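You operate a simulated robot arm through the tools that you are given. There is no shell and no other tool.

You are at the controls of a simulated robot arm. One attempt, no reset.

Task
Paint was added to tint the primer: stir it in.
Fine: lift the primer lid off onto the supply table, stir with the stir stick till no streak shows, stand the stick back in the stick pot and seat the lid again. Spill no more than a spoonful; do not tip or drop the can.

The check looks at the end state, three seconds after you hand in, the way a careful person would. Anything else that was tipped, shoved, dropped, spilled or broken makes it a failure. A push-on lid holds only when it is set on centred and level and pressed home; a screw cap is set on level and turned clockwise until tight.

Robot
A 7-joint arm with a two-finger gripper, fixed in place. Base frame: the origin is on the floor under the middle of its stand, x ahead of it, y to its left, z up; the work surface is at about z = 840. Lengths are in mm, angles in degrees, forces in N, time in s.
With the tool pointing down near the work surface it reaches from about 340 to 720 mm from the base axis. Its first joint turns from -66.0 to 66.0 degrees. Payload 2.45 kg.
Tool frame: the origin (TCP) lies between the finger pads and is the grasp point; the fingertips stand 26 mm ahead of it; z points along the fingers, y is the line along which they close. The gripper opens to 96 mm; its body begins 69 mm behind the TCP.
Orientation is that of the tool frame in the base frame, as a unit quaternion [x, y, z, w]. With the fingers straight down and closing along the base's y, the tool's x points along the base's -x, its y along +y and its z along -z.

Tools
- The arm moves only by the tool apply_moves. Its argument "steps" is a list of rows, each an object (a shift or turn left out is 0, a gripper value left out holds the last) with "slide": the shift along the tool's x, y, z in cm, a list of three; "angular": the turn, a rotation vector about the tool's x, y, z in rad, a list of three. In form: [{"slide": [x, y, z], "angular": [ax, ay, az]}, ...]. A call has 1 to 20 rows; each row shifts and turns the commanded pose from where the row before left it, along the tool's axes as they then stand. "jaw" is the closure in counts, from 0 (fully open) to 255 (shut), set as the call begins (left out, the last holds). A row lasts 0.2 s, in which the tool goes at most 50 mm and 8.6 degrees; a call with a longer step from one row to the next is refused whole, and so is a gripper value outside its range. A pose out of reach is approached as far as the arm can. The call stops where the force on the tool passes 40 N (or 10 N more than at its start, if that is more) or the arm is blocked; 0.2 s more then pass. Each finger travels about 50 mm/s and halts on what it meets, pressing with about 22 N; the grip force reading is that of the motor and also rises with nothing between the fingers. The clock runs only during rows and for 0.2 s after the last one: add rows that do not move to give the fingers time. The reply holds the time, the measured pose of the TCP, the force on the tool along the base axes, the opening and the grip force, in the units named above and with some noise, with the torque about the TCP (base axes, N m) and any sound that the robot's microphone picked up, and new pictures: "show" is both (left out), scene, wrist or none.
- Cameras (640 x 400 px; columns grow to the right, rows downward): "scene" is fixed at [119.1, -407.5, 1388.2]; the picture's right is [0.99, -0.12, 0.00], its down [-0.11, -0.90, -0.43] and it looks along [0.05, 0.43, -0.90] (base axes); focal length 214 px, centre (320, 200). "wrist" rides on the gripper at [82, 3, -98] in the tool frame; the picture's right is [-0.04, 1.00, 0.00], its down [-0.73, -0.03, -0.68] and it looks along [-0.68, -0.03, 0.73] (tool axes); focal length 256 px, centre (320, 200). There is no depth. A picture from a camera that has moved, and an enlarged one, comes with that camera's place and axes in the base frame and with its lens. The place of the scene camera against the robot may be out by one fixed shift of up to 12 mm in any direction.
- close_up(camera, box): a new picture of the part [left, top, right, bottom] of that camera's present view, enlarged. It takes no simulated time.
- sign_off(): hands the job in; it is judged then, once.

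Nothing tells you positions but the pictures and the camera data. Unless the task says otherwise, let go and move clear before handing in.

The tools are called after ">>>" as a command line: name --argument value ..., lists and objects as JSON in quotes. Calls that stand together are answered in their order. apply_moves: Moves the arm, as the interface text tells. Its arguments: {"type":"object","properties":{"steps":{"type":"array","items":{"type":"object","properties":{"slide":{"type":"array","items":{"type":"number"}},"angular":{"type":"array","items":{"type":"number"}}}}},"jaw":{"type":"number"},"show":{"type":"string","enum":["both","scene","wrist","none"]}},"required":["steps"]} The other tools are called the same way: close_up (camera, box) takes an enlarged picture of a part of a camera's view; sign_off () hands the job in.

At the start:

```text
time_s: 0.0
tool_pos: [473.3, 115.4, 1203.5]
orientation: [-0.001, 1.0, 0.0, 0.0]
contact_force: [-0.6, 0.3, 0.2]
torque: [0.0, 0.0, -0.02]
grip_width: 95.9
grasp_force: 0.0
```

scene: 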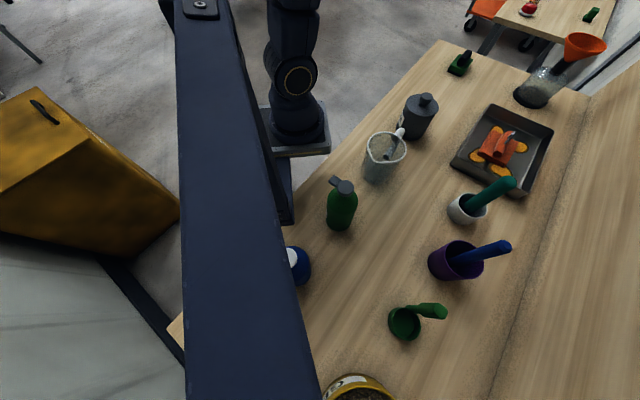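
wrist: 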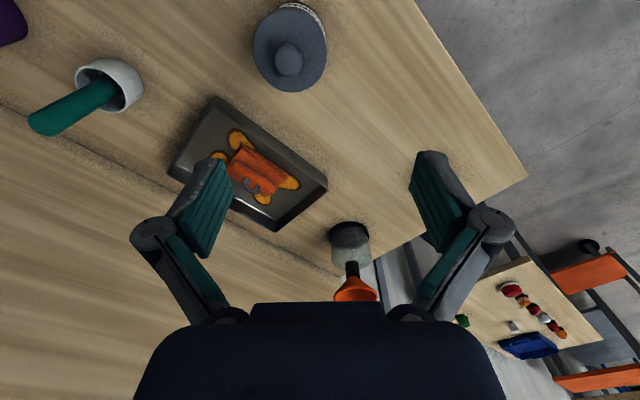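

I see a wooden bench with several containers: a dark knobbed can, a glass beaker, green and blue bottles, a white pot with a teal stick, a purple pot with a blue stick, a green pot, a tray and a yellow tin. I'll enlarge parts of the views to identify the primer can, stick pot and supply table before moving.

>>> close_up --camera "scene" --box '[340, 60, 580, 210]'

>>> close_up --camera "scene" --box '[280, 170, 540, 400]'

>>> close_up --camera "scene" --box '[440, 0, 640, 120]'

>>> close_up --camera "wrist" --box '[0, 0, 640, 400]'

```text
2.67 times, centred on (460, 135) of scene
camera zoom: at [119.1, -407.5, 1388.2], right [0.99, -0.12, 0.0], down [-0.11, -0.9, -0.43], along [0.05, 0.43, -0.9], focal length 572 px, centre (-53, 373)
```

zoom: 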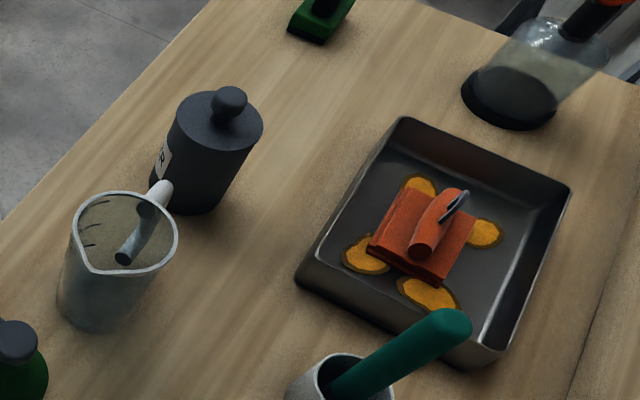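

```text
1.74 times, centred on (410, 285) of scene
camera zoom: at [119.1, -407.5, 1388.2], right [0.99, -0.12, 0.0], down [-0.11, -0.9, -0.43], along [0.05, 0.43, -0.9], focal length 373 px, centre (164, 52)
```

zoom: 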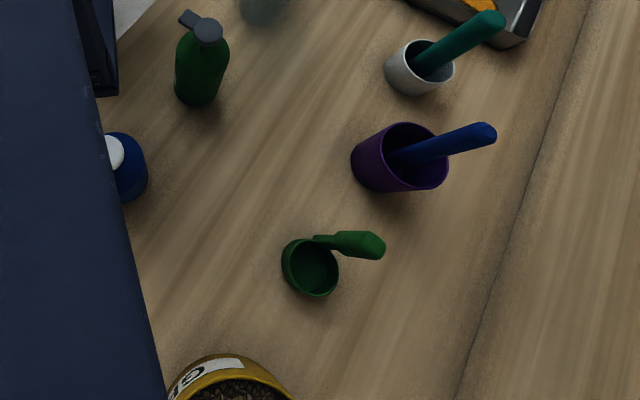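

```text
3.20 times, centred on (540, 60) of scene
camera zoom: at [119.1, -407.5, 1388.2], right [0.99, -0.12, 0.0], down [-0.11, -0.9, -0.43], along [0.05, 0.43, -0.9], focal length 686 px, centre (-384, 648)
```

zoom: 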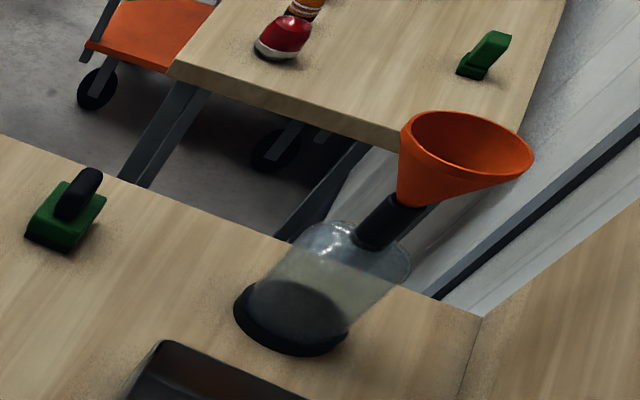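

```text
1.00 times, centred on (320, 200) of wrist (not enlarged: the box is as wide or as high as the picture)
camera zoom: at [392.5, 118.3, 1302.0], right [0.04, 1.0, 0.0], down [0.73, -0.03, 0.68], along [0.68, -0.03, -0.73], focal length 256 px, centre (320, 200)
```

zoom: 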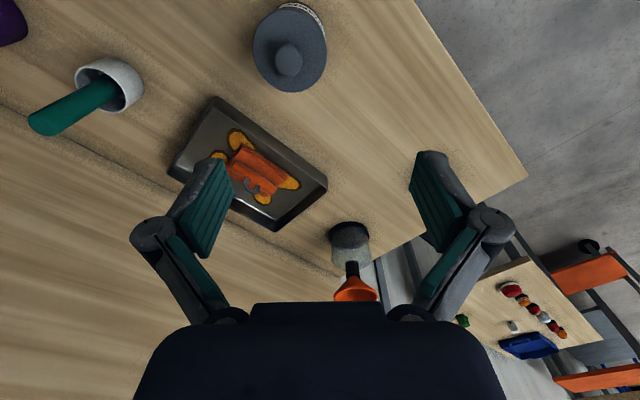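

The dark knobbed can at roughly (475, 60) has a label ending in "R", and three pots hold stick-like handles. I'll move the wrist camera back and lower to read labels before touching anything.

>>> apply_moves --steps '[{"slide": [2.66, -1.1, 2.4]}, {"slide": [2.66, -1.1, 2.4]}, {"slide": [2.66, -1.1, 2.4]}, {"slide": [2.66, -1.1, 2.4]}, {"slide": [2.66, -1.1, 2.4]}, {}]' --show "both"

```text
time_s: 1.4
tool_pos: [339.6, 63.1, 1083.5]
orientation: [-0.001, 1.0, -0.001, -0.001]
contact_force: [0.6, 0.0, -0.9]
torque: [0.03, 0.0, 0.01]
grip_width: 96.1
grasp_force: 0.0
camera wrist: at [259.7, 65.4, 1181.3], right [0.04, 1.0, 0.0], down [0.73, -0.03, 0.68], along [0.68, -0.03, -0.73], focal length 256 px, centre (320, 200)
```

scene: 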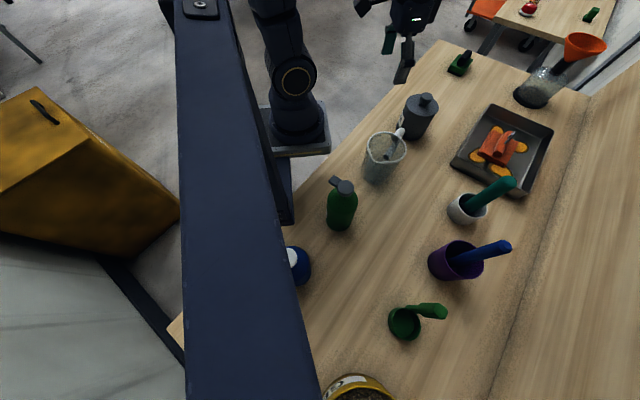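
wrist: 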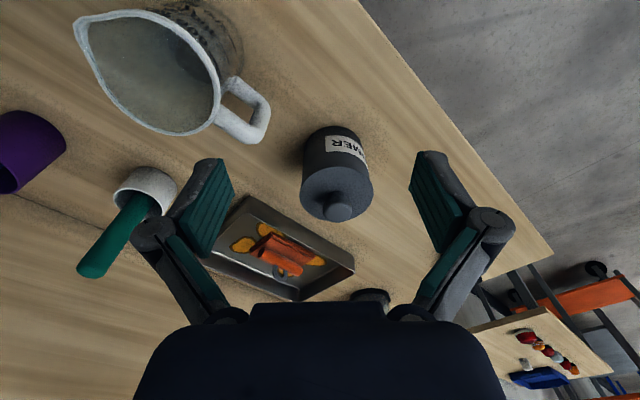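

The can's label reads "...IMER", so it is the primer, at about (475, 65). Next I'll move over toward the pots to see which one holds the stir stick.

>>> apply_moves --steps '[{"slide": [0.5, -4.4, -1.0]}, {"slide": [0.5, -4.4, -1.0]}, {"slide": [0, -4.8, -0.3]}, {"slide": [0, -4.8, 0]}, {"slide": [0, -4.8, 0]}, {"slide": [0, -4.8, 0]}, {}]' --show "both"

```text
time_s: 3.0
tool_pos: [327.5, -223.4, 1108.0]
orientation: [0.0, 1.0, 0.001, 0.0]
contact_force: [0.2, -0.8, -0.1]
torque: [0.0, 0.0, -0.02]
grip_width: 95.8
grasp_force: 0.1
camera wrist: at [248.1, -220.4, 1206.3], right [0.04, 1.0, 0.0], down [0.73, -0.03, 0.68], along [0.68, -0.03, -0.73], focal length 256 px, centre (320, 200)
```

scene: 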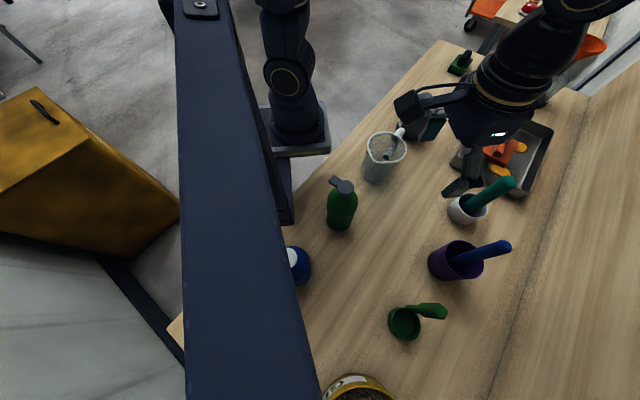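
wrist: 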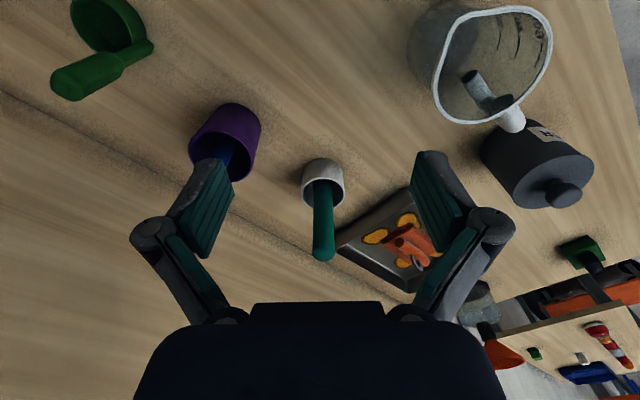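

I see the three holders now: a green cup with a green handle, a purple pot with a blue stick, and a white pot with a teal stick. I'll enlarge each to tell them apart.

>>> close_up --camera "wrist" --box '[260, 130, 400, 270]'

>>> close_up --camera "wrist" --box '[160, 80, 280, 200]'

>>> close_up --camera "wrist" --box '[20, 0, 180, 120]'

>>> close_up --camera "wrist" --box '[400, 0, 640, 220]'

>>> close_up --camera "scene" --box '[380, 160, 530, 350]'

```text
2.86 times, centred on (330, 200) of wrist
camera zoom: at [248.1, -220.4, 1206.3], right [0.04, 1.0, 0.0], down [0.73, -0.03, 0.68], along [0.68, -0.03, -0.73], focal length 731 px, centre (291, 200)
```

zoom: 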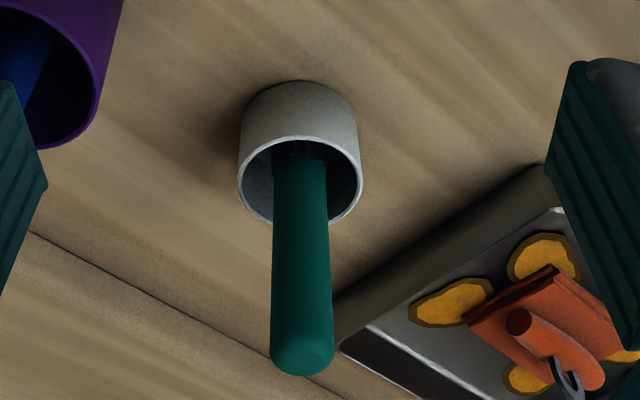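

```text
3.33 times, centred on (220, 140) of wrist
camera zoom: at [248.1, -220.4, 1206.3], right [0.04, 1.0, 0.0], down [0.73, -0.03, 0.68], along [0.68, -0.03, -0.73], focal length 853 px, centre (653, 400)
```

zoom: 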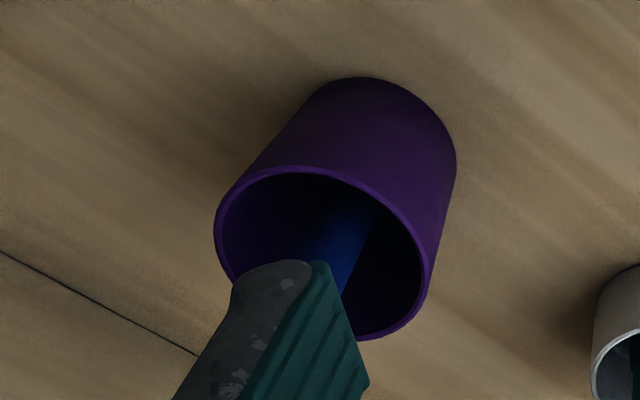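

```text
3.33 times, centred on (100, 60) of wrist
camera zoom: at [248.1, -220.4, 1206.3], right [0.04, 1.0, 0.0], down [0.73, -0.03, 0.68], along [0.68, -0.03, -0.73], focal length 853 px, centre (1053, 667)
```

zoom: 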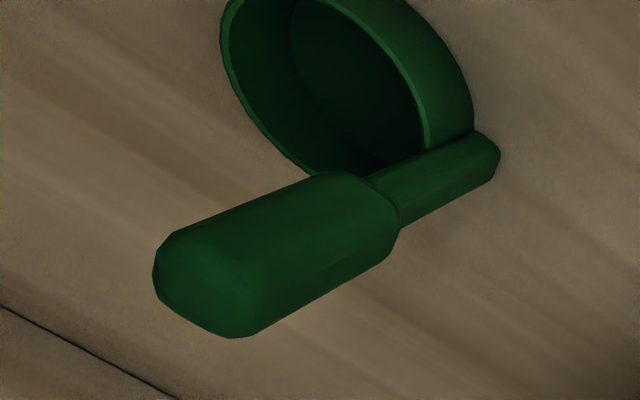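

```text
1.82 times, centred on (520, 110) of wrist
camera zoom: at [248.1, -220.4, 1206.3], right [0.04, 1.0, 0.0], down [0.73, -0.03, 0.68], along [0.68, -0.03, -0.73], focal length 465 px, centre (-44, 364)
```

zoom: 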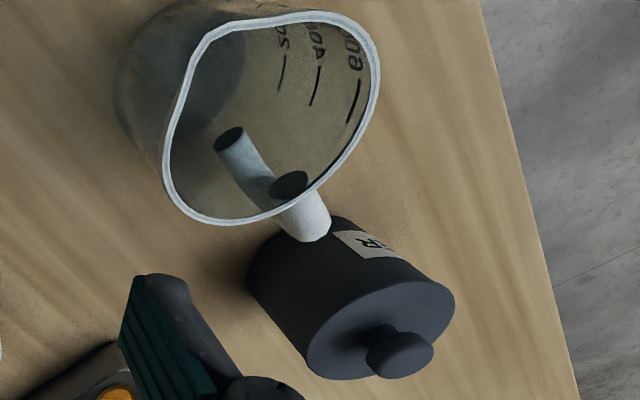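

```text
2.11 times, centred on (455, 255) of scene
camera zoom: at [119.1, -407.5, 1388.2], right [0.99, -0.12, 0.0], down [-0.11, -0.9, -0.43], along [0.05, 0.43, -0.9], focal length 452 px, centre (36, 84)
```

zoom: 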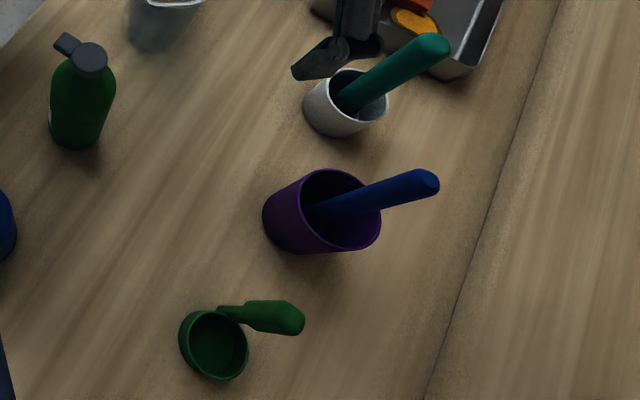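

The white pot with the teal stick is near (526, -227), and the purple pot with the blue stick is further right. I'll tilt the camera to look straight down into both pots and compare what is inside.

>>> apply_moves --steps '[{"slide": [-3.7, -1.7, 0]}, {"slide": [-3.7, -1.7, 0]}, {"slide": [-3.7, -1.7, 0]}, {"slide": [-3.7, -1.7, 0]}, {"angular": [0, 0.149, 0]}, {"angular": [0, 0.149, 0]}, {"angular": [0, 0.149, 0]}, {"angular": [0, 0.149, 0]}, {"angular": [0, 0.149, 0]}, {}]' --show "both"

```text
time_s: 5.2
tool_pos: [478.0, -287.5, 1107.1]
orientation: [0.001, 0.94, 0.0, -0.341]
contact_force: [-0.4, 0.0, 0.2]
torque: [-0.03, 0.01, 0.0]
grip_width: 96.0
grasp_force: 0.1
camera wrist: at [479.4, -284.8, 1234.5], right [0.03, 1.0, -0.03], down [1.0, -0.03, 0.05], along [0.05, -0.03, -1.0], focal length 256 px, centre (320, 200)
```

scene: 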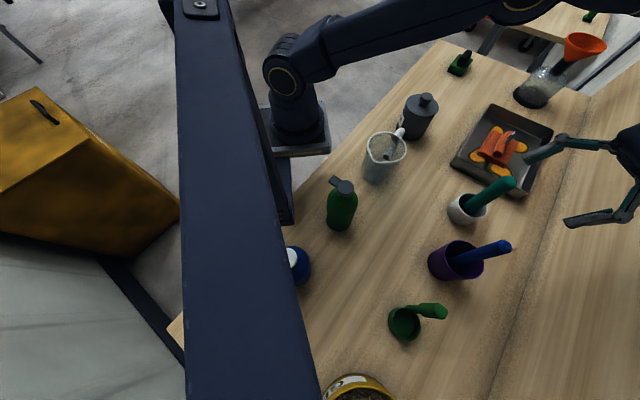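
wrist: 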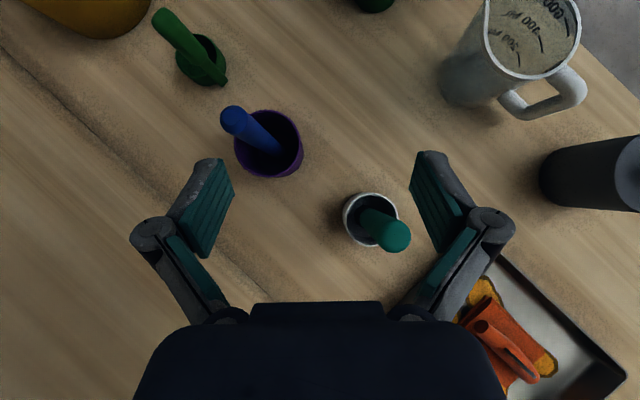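

>>> close_up --camera "wrist" --box '[310, 160, 440, 270]'

>>> close_up --camera "wrist" --box '[200, 80, 320, 190]'

>>> close_up --camera "wrist" --box '[130, 0, 250, 100]'

>>> close_up --camera "wrist" --box '[430, 0, 640, 220]'

```text
3.64 times, centred on (375, 215) of wrist
camera zoom: at [479.4, -284.8, 1234.5], right [0.03, 1.0, -0.03], down [1.0, -0.03, 0.05], along [0.05, -0.03, -1.0], focal length 931 px, centre (120, 146)
```

zoom: 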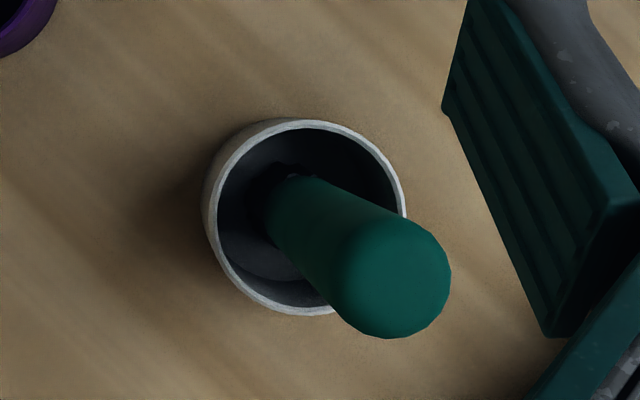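

```text
3.64 times, centred on (260, 135) of wrist
camera zoom: at [479.4, -284.8, 1234.5], right [0.03, 1.0, -0.03], down [1.0, -0.03, 0.05], along [0.05, -0.03, -1.0], focal length 931 px, centre (538, 436)
```

zoom: 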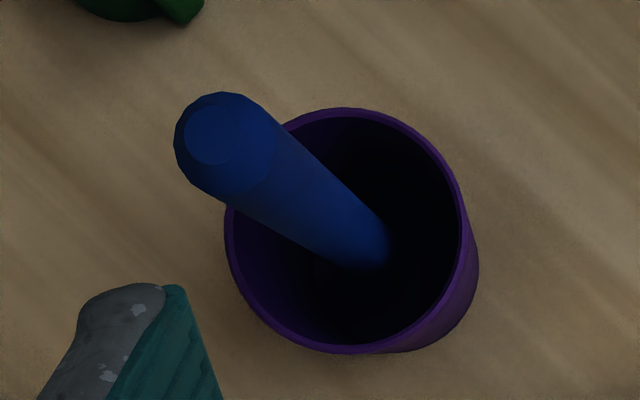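

```text
4.00 times, centred on (190, 50) of wrist
camera zoom: at [479.4, -284.8, 1234.5], right [0.03, 1.0, -0.03], down [1.0, -0.03, 0.05], along [0.05, -0.03, -1.0], focal length 1024 px, centre (840, 800)
```

zoom: 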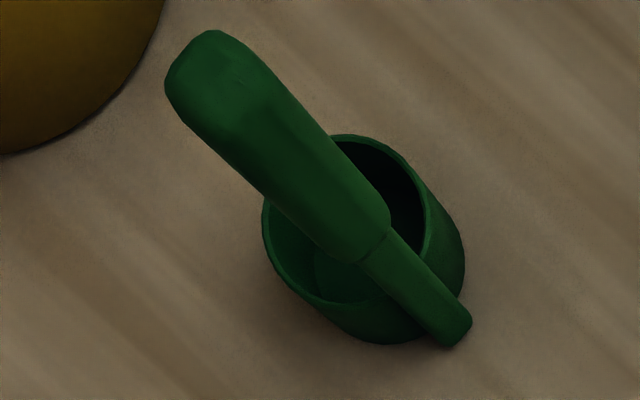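

```text
1.82 times, centred on (535, 110) of wrist
camera zoom: at [479.4, -284.8, 1234.5], right [0.03, 1.0, -0.03], down [1.0, -0.03, 0.05], along [0.05, -0.03, -1.0], focal length 465 px, centre (-71, 364)
```

zoom: 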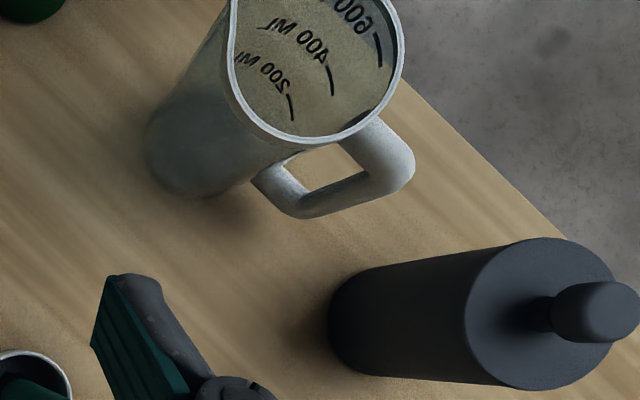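

The teal tool in the white pot seems to have a dark lower end, while the blue one in the purple pot looks uniform. I'll shift so the camera looks more squarely into the white pot and compare the lower ends.

>>> apply_moves --steps '[{"slide": [-3.2, 0, -1.37]}, {"slide": [-3.2, 0, -1.37]}, {"slide": [-3.2, 0, -1.37]}, {}]' --show "wrist"

>>> close_up --camera "wrist" --box '[320, 90, 440, 200]'

>>> close_up --camera "wrist" --box '[170, 0, 310, 120]'

```text
time_s: 6.2
tool_pos: [498.8, -251.1, 1073.8]
orientation: [-0.001, 0.932, -0.002, -0.362]
contact_force: [-0.7, -0.4, 0.0]
torque: [-0.01, -0.02, 0.01]
grip_width: 96.2
grasp_force: 0.0
out of reach, approached as far as the arm can: row 1, 2, 3
camera wrist: at [507.0, -247.0, 1200.5], right [0.03, 1.0, -0.03], down [1.0, -0.03, 0.01], along [0.0, -0.03, -1.0], focal length 256 px, centre (320, 200)
```

wrist: 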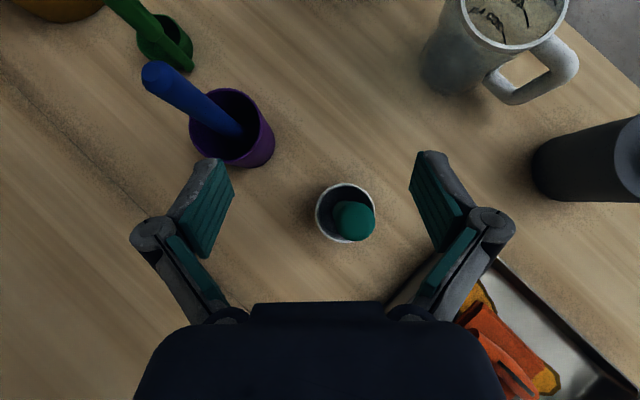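

```text
3.64 times, centred on (380, 145) of wrist
camera zoom: at [507.0, -247.0, 1200.5], right [0.03, 1.0, -0.03], down [1.0, -0.03, 0.01], along [0.0, -0.03, -1.0], focal length 931 px, centre (102, 400)
```

zoom: 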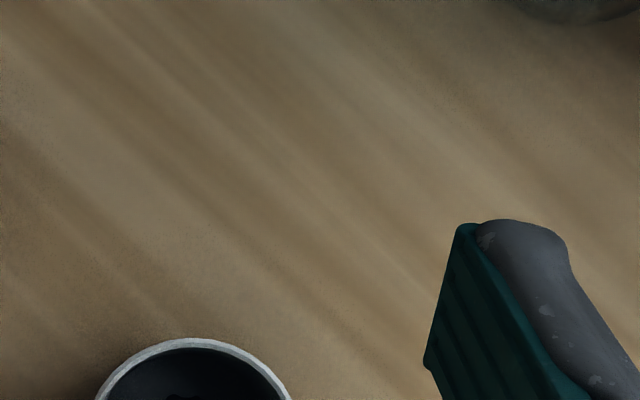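

```text
3.33 times, centred on (240, 60) of wrist
camera zoom: at [507.0, -247.0, 1200.5], right [0.03, 1.0, -0.03], down [1.0, -0.03, 0.01], along [0.0, -0.03, -1.0], focal length 853 px, centre (587, 667)
```

zoom: 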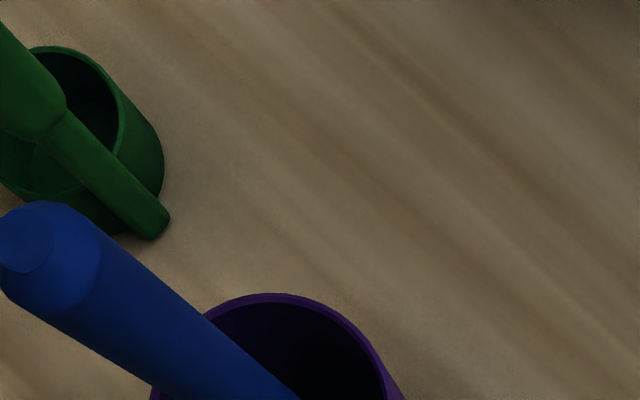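

The arm could not reach the full shift, but the white pot is now nearly under the camera. I'll enlarge it here.

>>> close_up --camera "wrist" --box '[300, 170, 390, 255]'

>>> close_up --camera "wrist" --box '[130, 50, 290, 180]'

```text
4.71 times, centred on (345, 212) of wrist
camera zoom: at [507.0, -247.0, 1200.5], right [0.03, 1.0, -0.03], down [1.0, -0.03, 0.01], along [0.0, -0.03, -1.0], focal length 1205 px, centre (202, 141)
```

zoom: 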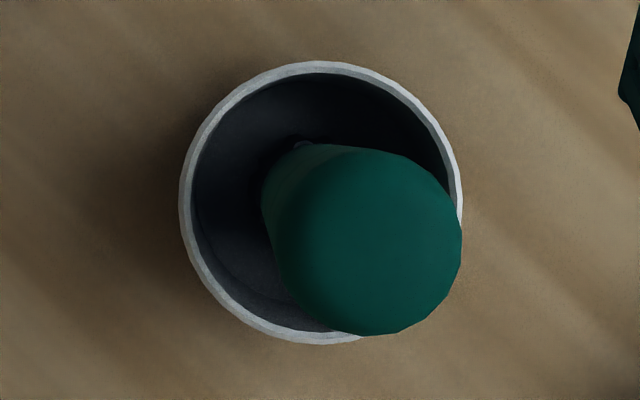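

```text
3.08 times, centred on (210, 115) of wrist
camera zoom: at [507.0, -247.0, 1200.5], right [0.03, 1.0, -0.03], down [1.0, -0.03, 0.01], along [0.0, -0.03, -1.0], focal length 788 px, centre (658, 462)
```

zoom: 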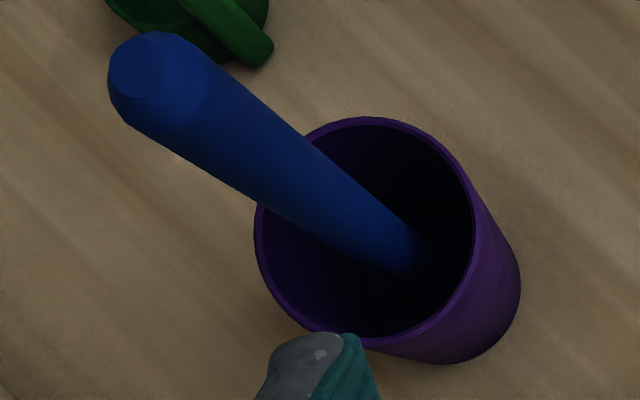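

The white pot is shallow with something small at the foot of the teal handle; the purple pot is deep. I'll undo most of the tilt first and check the pose.

>>> apply_moves --steps '[{"angular": [0, -0.13, 0]}, {"angular": [0, -0.13, 0]}, {"angular": [0, -0.13, 0]}, {"angular": [0, -0.128, 0]}, {}]' --show "none"

```text
time_s: 7.4
tool_pos: [498.3, -248.5, 1073.2]
orientation: [0.0, 0.994, 0.0, -0.112]
contact_force: [-0.2, 0.4, -0.1]
torque: [-0.01, -0.01, 0.0]
grip_width: 96.0
grasp_force: 0.0
```

The pose is tracked from where the arm actually is. I'll now move left of the white pot and turn the camera to look across into it from the other side.

>>> apply_moves --steps '[{"slide": [1.71, 3.43, 1.18]}, {"slide": [1.71, 3.43, 1.18]}, {"slide": [1.71, 3.43, 1.18]}, {"angular": [-0.0292, 0, 0.1276]}, {"angular": [-0.0292, 0, 0.1276]}, {"angular": [-0.0292, 0, 0.1276]}, {"angular": [-0.0292, 0, 0.1276]}, {"angular": [-0.0292, 0, 0.1276]}, {"angular": [-0.0292, 0, 0.1276]}, {}]' --show "both"

```text
time_s: 9.6
tool_pos: [442.0, -144.8, 1050.1]
orientation: [0.38, 0.918, 0.042, -0.105]
contact_force: [0.1, 0.3, -0.4]
torque: [0.05, 0.03, -0.03]
grip_width: 96.2
grasp_force: 0.2
camera wrist: at [405.5, -101.9, 1164.3], right [0.74, 0.68, -0.01], down [0.59, -0.63, 0.5], along [0.33, -0.37, -0.87], focal length 256 px, centre (320, 200)
```

scene: 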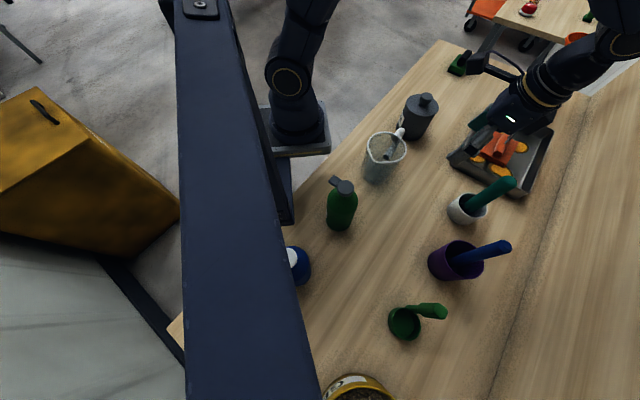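
wrist: 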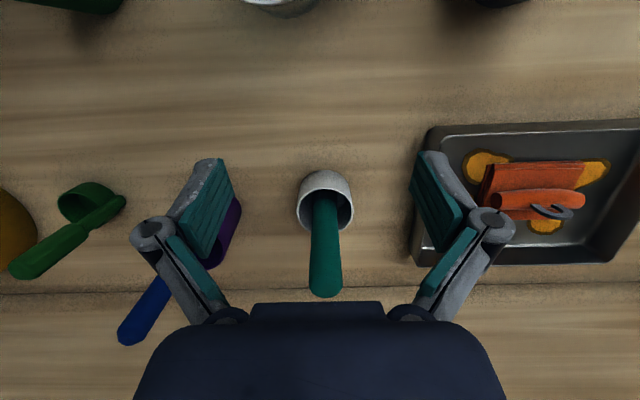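

>>> close_up --camera "wrist" --box '[280, 160, 370, 240]'

>>> close_up --camera "wrist" --box '[410, 110, 640, 280]'

```text
5.00 times, centred on (325, 200) of wrist
camera zoom: at [405.5, -101.9, 1164.3], right [0.74, 0.68, -0.01], down [0.59, -0.63, 0.5], along [0.33, -0.37, -0.87], focal length 1280 px, centre (295, 200)
```

zoom: 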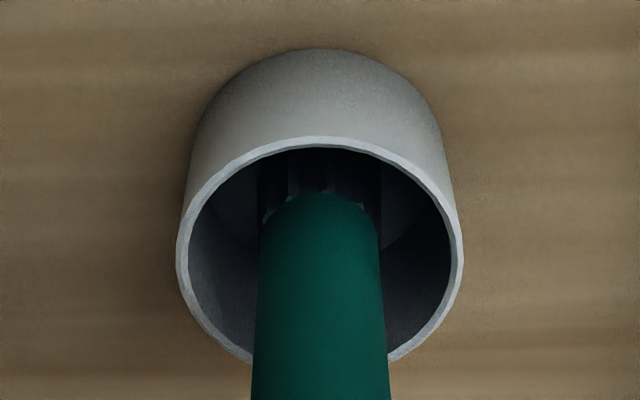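

```text
2.35 times, centred on (525, 195) of wrist
camera zoom: at [405.5, -101.9, 1164.3], right [0.74, 0.68, -0.01], down [0.59, -0.63, 0.5], along [0.33, -0.37, -0.87], focal length 602 px, centre (-162, 212)
```

zoom: 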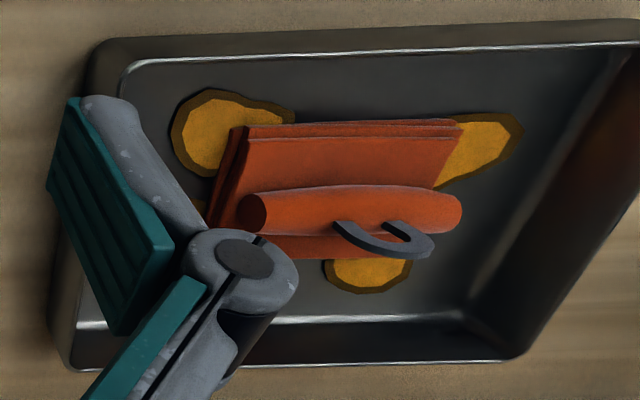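

The teal tool's dark lower end looks like bristles, so it is probably a brush. I'll shift to look into the purple pot at the blue stick's foot.

>>> apply_moves --steps '[{"slide": [0.34, -3.71, -0.69]}, {"slide": [0.34, -3.71, -0.69]}, {"slide": [0.34, -3.71, -0.69]}, {"slide": [0.34, -3.71, -0.69]}, {"angular": [0, 0.12, 0]}, {"angular": [0, 0.12, 0]}, {}]' --show "wrist"

```text
time_s: 11.2
tool_pos: [331.2, -244.5, 1079.2]
orientation: [0.371, 0.899, 0.088, -0.215]
contact_force: [-1.0, 0.2, 0.3]
torque: [-0.02, 0.0, 0.01]
grip_width: 95.9
grasp_force: 0.1
camera wrist: at [315.6, -221.9, 1203.8], right [0.73, 0.68, -0.02], down [0.66, -0.7, 0.28], along [0.17, -0.21, -0.96], focal length 256 px, centre (320, 200)
```

wrist: 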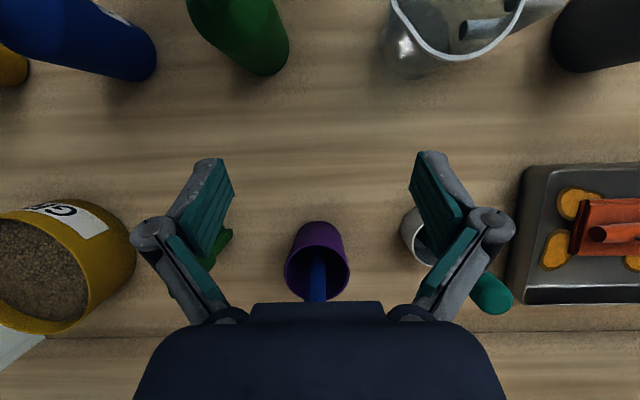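

The purple pot is a bit too far forward in view; I'll move 85 mm closer so it sits between the fingers.

>>> apply_moves --steps '[{"slide": [-3.79, 0, -1.9]}, {"slide": [-3.79, 0, -1.9]}, {}]' --show "wrist"

>>> close_up --camera "wrist" --box '[260, 140, 380, 250]'

```text
time_s: 12.0
tool_pos: [390.2, -303.4, 1080.1]
orientation: [0.373, 0.898, 0.089, -0.215]
contact_force: [-0.2, 0.7, -0.3]
torque: [-0.01, 0.0, -0.01]
grip_width: 96.1
grasp_force: 0.0
camera wrist: at [374.1, -281.6, 1203.9], right [0.73, 0.68, -0.02], down [0.66, -0.7, 0.28], along [0.17, -0.21, -0.96], focal length 256 px, centre (320, 200)
```

wrist: 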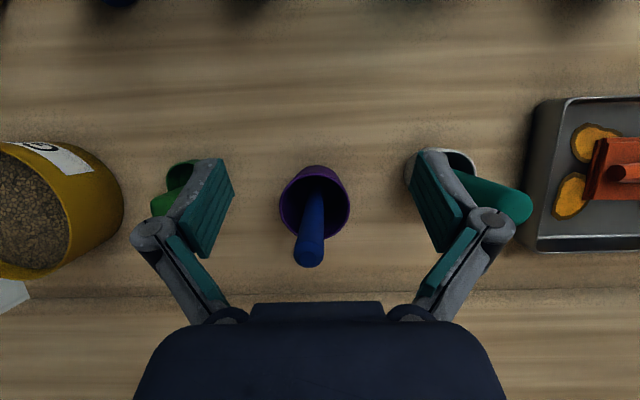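

```text
3.64 times, centred on (320, 195) of wrist
camera zoom: at [374.1, -281.6, 1203.9], right [0.73, 0.68, -0.02], down [0.66, -0.7, 0.28], along [0.17, -0.21, -0.96], focal length 931 px, centre (320, 218)
```

zoom: 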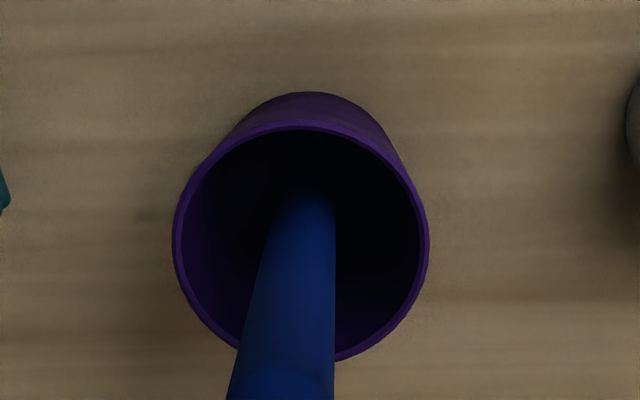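

The blue stick is a plain rod standing vertically at about (426, -354), 22 mm thick with its top at z ≈ 1041, so this is the stir stick and the purple pot (rim z ≈ 930) its stick pot. I'll raise, straighten the tool and return to look closely at the primer can.

>>> apply_moves --steps '[{"slide": [1.34, 0, -2.68]}, {"slide": [1.34, 0, -2.68]}, {"angular": [0, -0.1174, 0]}, {"angular": [0, -0.1174, 0]}, {"angular": [0, -0.1174, 0]}, {"angular": [0, -0.1174, 0]}, {"angular": [0, 0, -0.131]}, {"angular": [0, 0, -0.131]}, {"angular": [0, 0, -0.131]}, {"angular": [0, 0, -0.131]}, {"angular": [0, 0, -0.131]}, {"angular": [0, 0, -0.131]}, {}]' --show "none"

>>> apply_moves --steps '[{"slide": [0.25, 4.7, 1.0]}, {"slide": [0.25, 4.7, 1.0]}, {"slide": [0.25, 4.7, 1.0]}, {"slide": [0.25, 4.7, 1.0]}, {"slide": [0.25, 4.7, 1.0]}, {"slide": [0.25, 4.7, 1.0]}, {"slide": [0.25, 4.7, 1.0]}, {"slide": [0.25, 4.7, 1.0]}, {}]' --show "both"

```text
time_s: 14.8
tool_pos: [392.9, -303.3, 1139.4]
orientation: [-0.001, 1.0, -0.002, 0.001]
contact_force: [0.1, 0.2, 0.4]
torque: [0.03, 0.0, 0.01]
grip_width: 96.1
grasp_force: 0.2
```

```text
time_s: 16.8
tool_pos: [373.9, 72.5, 1056.0]
orientation: [0.0, 1.0, -0.002, 0.001]
contact_force: [-0.2, -0.1, -0.2]
torque: [-0.04, 0.01, 0.03]
grip_width: 96.2
grasp_force: 0.1
camera wrist: at [292.9, 76.3, 1153.7], right [0.04, 1.0, 0.0], down [0.73, -0.03, 0.68], along [0.68, -0.03, -0.73], focal length 256 px, centre (320, 200)
```

scene: 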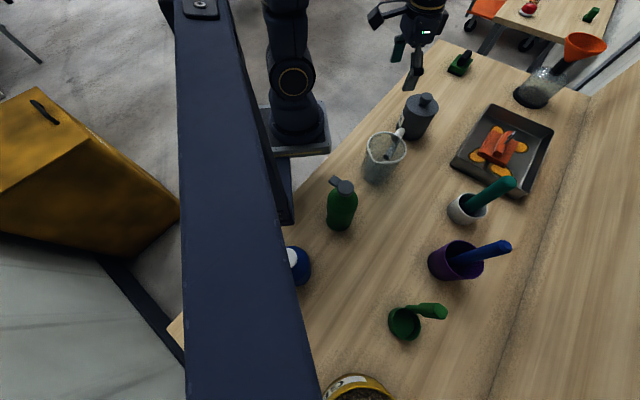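
wrist: 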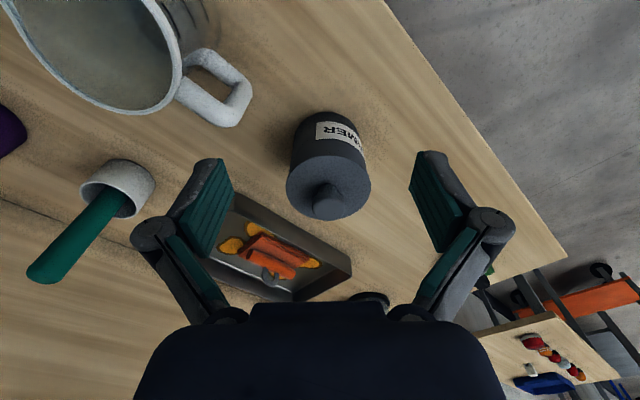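

>>> close_up --camera "wrist" --box '[270, 95, 390, 235]'

>>> close_up --camera "scene" --box '[390, 80, 450, 150]'

```text
2.86 times, centred on (330, 165) of wrist
camera zoom: at [292.9, 76.3, 1153.7], right [0.04, 1.0, 0.0], down [0.73, -0.03, 0.68], along [0.68, -0.03, -0.73], focal length 731 px, centre (291, 300)
```

zoom: 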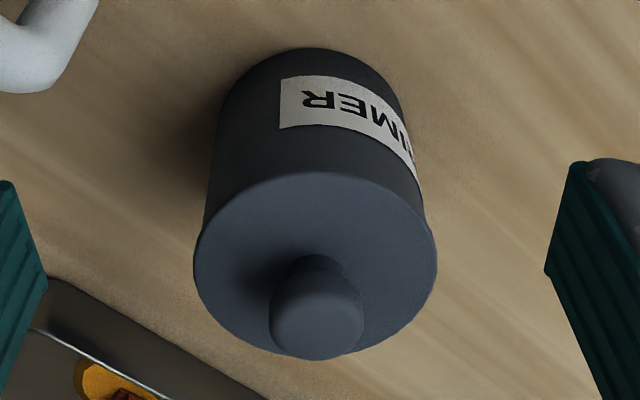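

```text
5.71 times, centred on (420, 115) of scene
camera zoom: at [119.1, -407.4, 1388.2], right [0.99, -0.12, 0.0], down [-0.11, -0.9, -0.43], along [0.05, 0.43, -0.9], focal length 1226 px, centre (-251, 686)
```

zoom: 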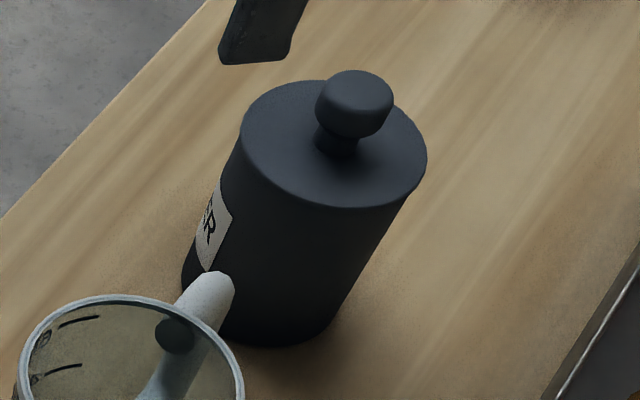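

The primer can sits at about (474, 77), lid top near z ≈ 945 and the mushroom knob up to ≈ 975. I'll move over the knob and stop above it to check alignment.

>>> apply_moves --steps '[{"slide": [-3.35, 0.15, 0]}, {"slide": [-3.35, 0.15, 0]}, {"slide": [-3.35, 0.15, 0]}, {"slide": [0, 0, 2.0]}, {"slide": [0, 0, 2.0]}, {}]' --show "both"

>>> close_up --camera "wrist" --box '[220, 100, 420, 280]'

>>> close_up --camera "scene" --box '[380, 40, 480, 150]'

```text
time_s: 18.2
tool_pos: [474.2, 75.1, 1016.0]
orientation: [-0.001, 1.0, -0.002, 0.001]
contact_force: [0.4, -0.8, -0.3]
torque: [-0.01, 0.02, 0.0]
grip_width: 96.1
grasp_force: 0.0
camera wrist: at [393.3, 78.5, 1114.8], right [0.04, 1.0, 0.0], down [0.73, -0.03, 0.68], along [0.68, -0.03, -0.73], focal length 256 px, centre (320, 200)
```

scene: 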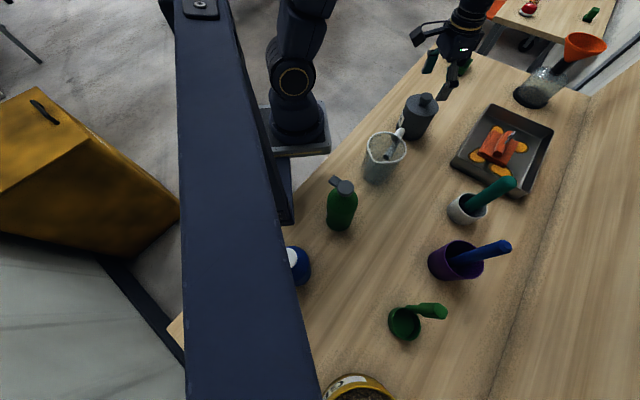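
wrist: 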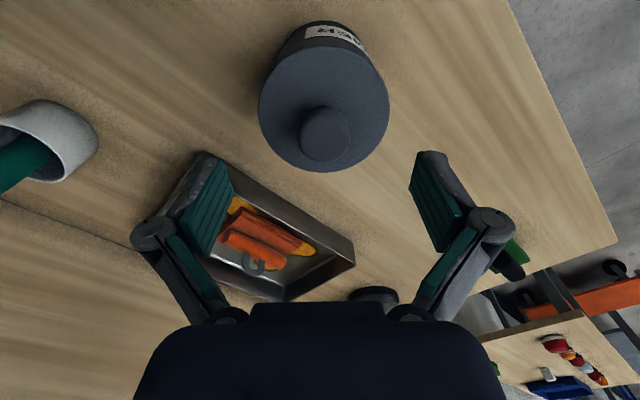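

```text
2.22 times, centred on (320, 190) of wrist
camera zoom: at [393.3, 78.5, 1114.8], right [0.04, 1.0, 0.0], down [0.73, -0.03, 0.68], along [0.68, -0.03, -0.73], focal length 569 px, centre (320, 222)
```

zoom: 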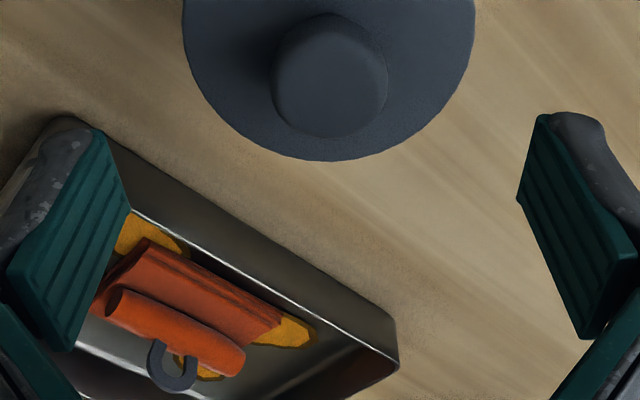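

```text
3.64 times, centred on (430, 95) of scene
camera zoom: at [119.1, -407.5, 1388.2], right [0.99, -0.12, 0.0], down [-0.11, -0.9, -0.43], along [0.05, 0.43, -0.9], focal length 780 px, centre (-80, 582)
```

zoom: 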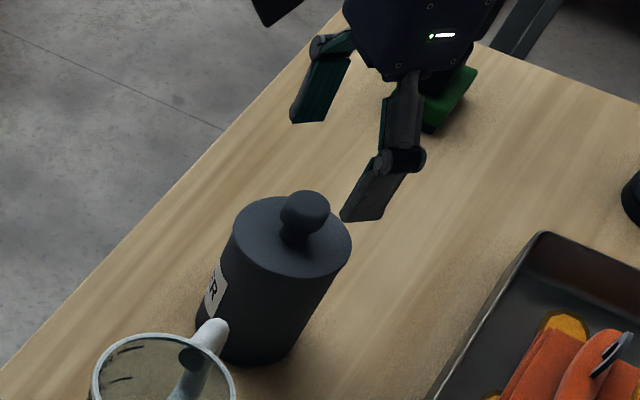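

Knob centre is about (473, 78), so I need about 3 mm in y. I'll correct, descend so the fingertips straddle the knob just above the lid, and check.

>>> apply_moves --steps '[{"slide": [0.05, 0.28, 0.5]}, {"slide": [0, 0, 1.0]}, {"slide": [0, 0, 1.0]}, {"slide": [0, 0, 0.9]}, {}]' --jaw 80 --show "both"

>>> close_up --camera "scene" --box '[390, 60, 460, 130]'

>>> close_up --camera "wrist" --box '[220, 60, 420, 240]'

```text
time_s: 19.4
tool_pos: [471.2, 79.2, 985.8]
orientation: [0.0, 1.0, -0.002, 0.001]
contact_force: [0.6, 0.6, -0.8]
torque: [-0.03, 0.01, 0.0]
grip_width: 65.6
grasp_force: 0.1
camera wrist: at [391.9, 81.9, 1083.4], right [0.04, 1.0, 0.0], down [0.73, -0.03, 0.68], along [0.68, -0.03, -0.73], focal length 256 px, centre (320, 200)
```

scene: 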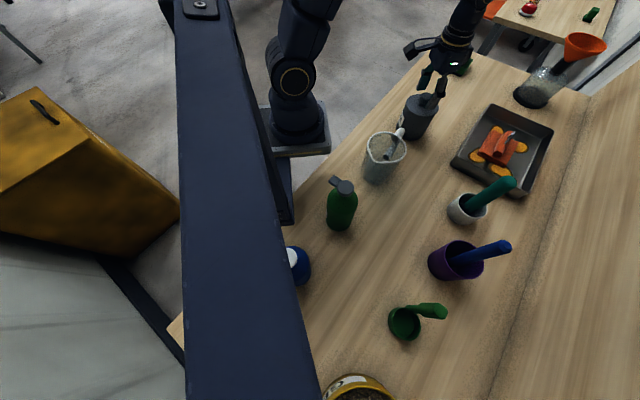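
wrist: 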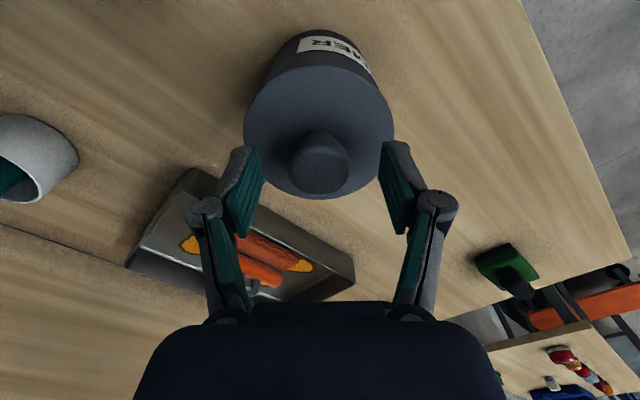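

```text
5.71 times, centred on (425, 95) of scene
camera zoom: at [119.1, -407.5, 1388.2], right [0.99, -0.12, 0.0], down [-0.11, -0.9, -0.43], along [0.05, 0.43, -0.9], focal length 1226 px, centre (-280, 800)
```

zoom: 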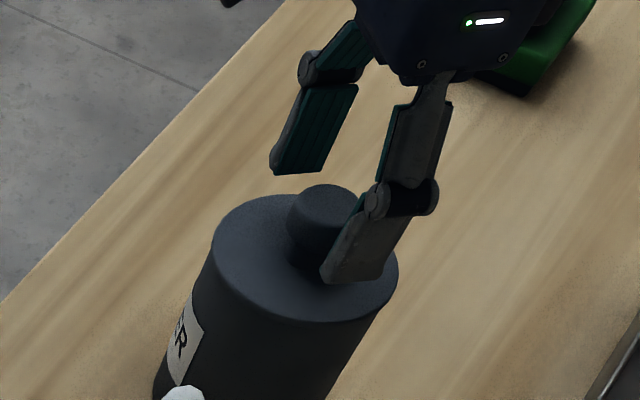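

```text
2.22 times, centred on (320, 150) of wrist
camera zoom: at [391.9, 81.9, 1083.4], right [0.04, 1.0, 0.0], down [0.73, -0.03, 0.68], along [0.68, -0.03, -0.73], focal length 569 px, centre (320, 311)
```

zoom: 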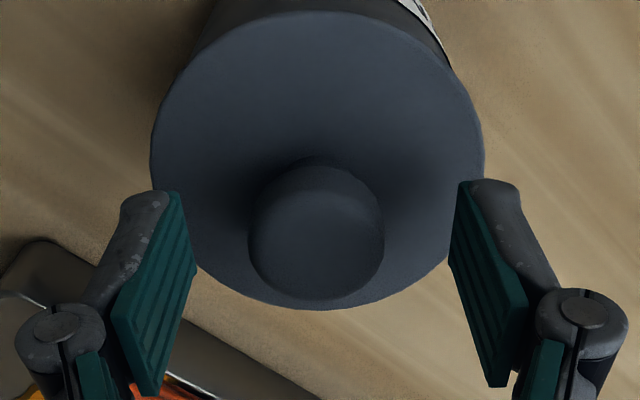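

The knob sits between the pads. I'll lower 6 mm more and close on it.

>>> apply_moves --steps '[{"slide": [-0.1, -0.05, 0.3]}, {"slide": [-0.1, -0.05, 0.3]}, {}]' --show "none"

>>> apply_moves --steps '[{}, {}, {}, {}, {}]' --jaw 255 --show "both"

>>> close_up --camera "scene" --box '[390, 60, 460, 130]'

>>> close_up --camera "wrist" --box '[220, 60, 420, 240]'

```text
time_s: 20.2
tool_pos: [474.6, 77.6, 980.1]
orientation: [-0.001, 1.0, -0.002, 0.001]
contact_force: [-0.4, -0.1, 0.5]
torque: [-0.01, 0.03, 0.04]
grip_width: 65.6
grasp_force: 0.1
```

```text
time_s: 21.4
tool_pos: [475.0, 77.3, 979.1]
orientation: [-0.001, 1.0, -0.002, 0.0]
contact_force: [-0.5, 0.2, 1.3]
torque: [-0.01, 0.03, 0.01]
grip_width: 32.2
grasp_force: 22.1
camera wrist: at [394.0, 80.8, 1077.4], right [0.04, 1.0, 0.0], down [0.73, -0.03, 0.68], along [0.68, -0.03, -0.73], focal length 256 px, centre (320, 200)
```

scene: 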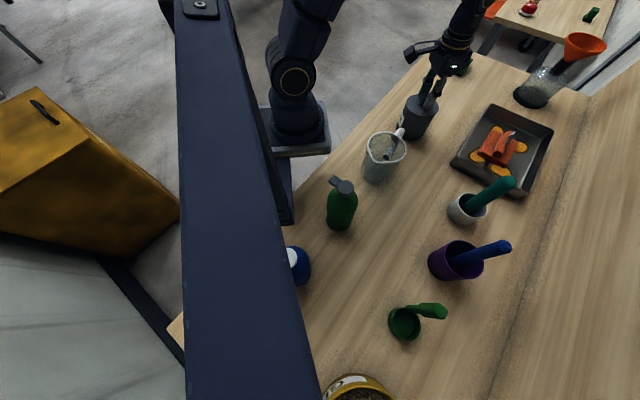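
wrist: 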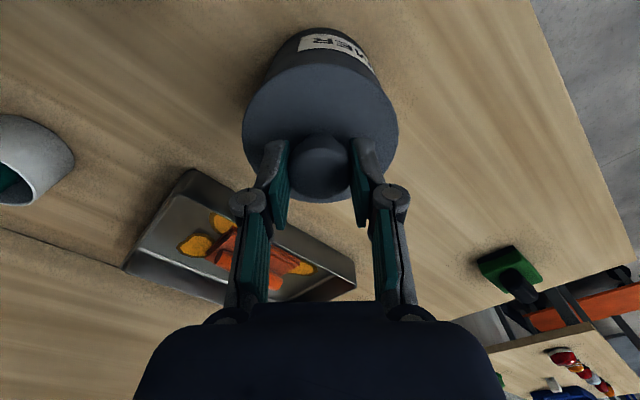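

```text
5.71 times, centred on (425, 95) of scene
camera zoom: at [119.1, -407.5, 1388.2], right [0.99, -0.12, 0.0], down [-0.11, -0.9, -0.43], along [0.05, 0.43, -0.9], focal length 1226 px, centre (-280, 800)
```

zoom: 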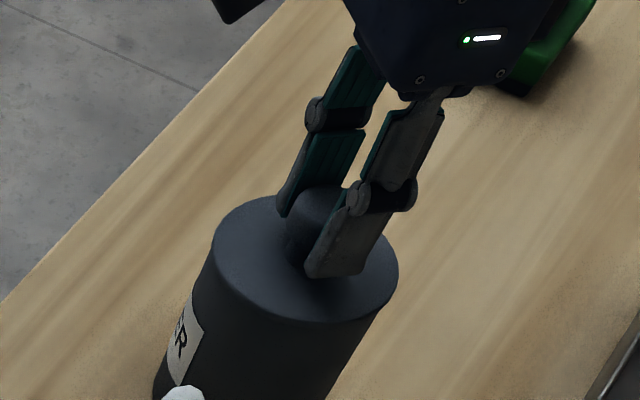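

```text
2.22 times, centred on (320, 150) of wrist
camera zoom: at [394.0, 80.8, 1077.4], right [0.04, 1.0, 0.0], down [0.73, -0.03, 0.68], along [0.68, -0.03, -0.73], focal length 569 px, centre (320, 311)
```

zoom: 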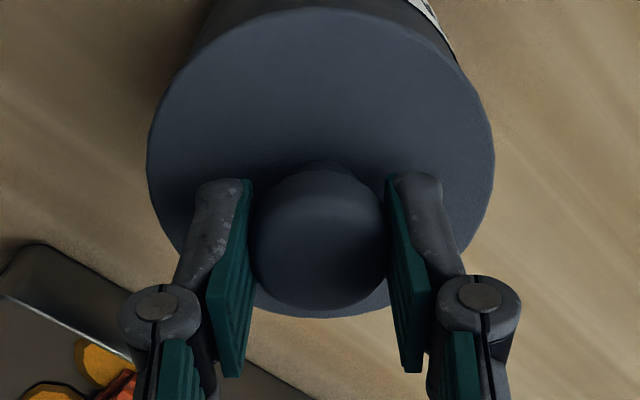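

The knob is gripped at 32 mm. I'll lift gently in small steps and watch the force for the lid releasing versus the can rising.

>>> apply_moves --steps '[{"slide": [0, 0, -0.2]}, {"slide": [0, 0, -0.2]}, {"slide": [0, 0, -0.2]}, {}]' --show "scene"

>>> close_up --camera "scene" --box '[390, 70, 460, 150]'

```text
time_s: 22.4
tool_pos: [474.2, 78.1, 984.7]
orientation: [-0.001, 1.0, -0.002, 0.001]
contact_force: [0.5, 0.4, -0.7]
torque: [-0.01, -0.03, 0.0]
grip_width: 32.1
grasp_force: 22.1
```

scene: 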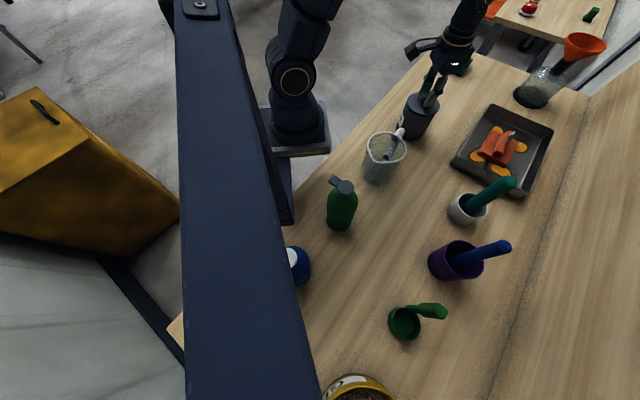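

```text
5.00 times, centred on (425, 110) of scene
camera zoom: at [119.1, -407.5, 1388.2], right [0.99, -0.12, 0.0], down [-0.11, -0.9, -0.43], along [0.05, 0.43, -0.9], focal length 1072 px, centre (-205, 650)
```

zoom: 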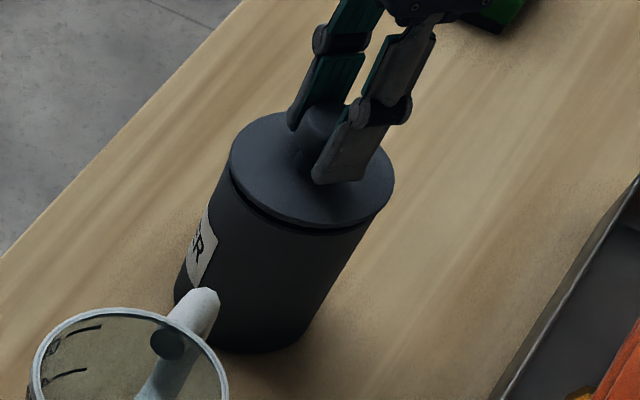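

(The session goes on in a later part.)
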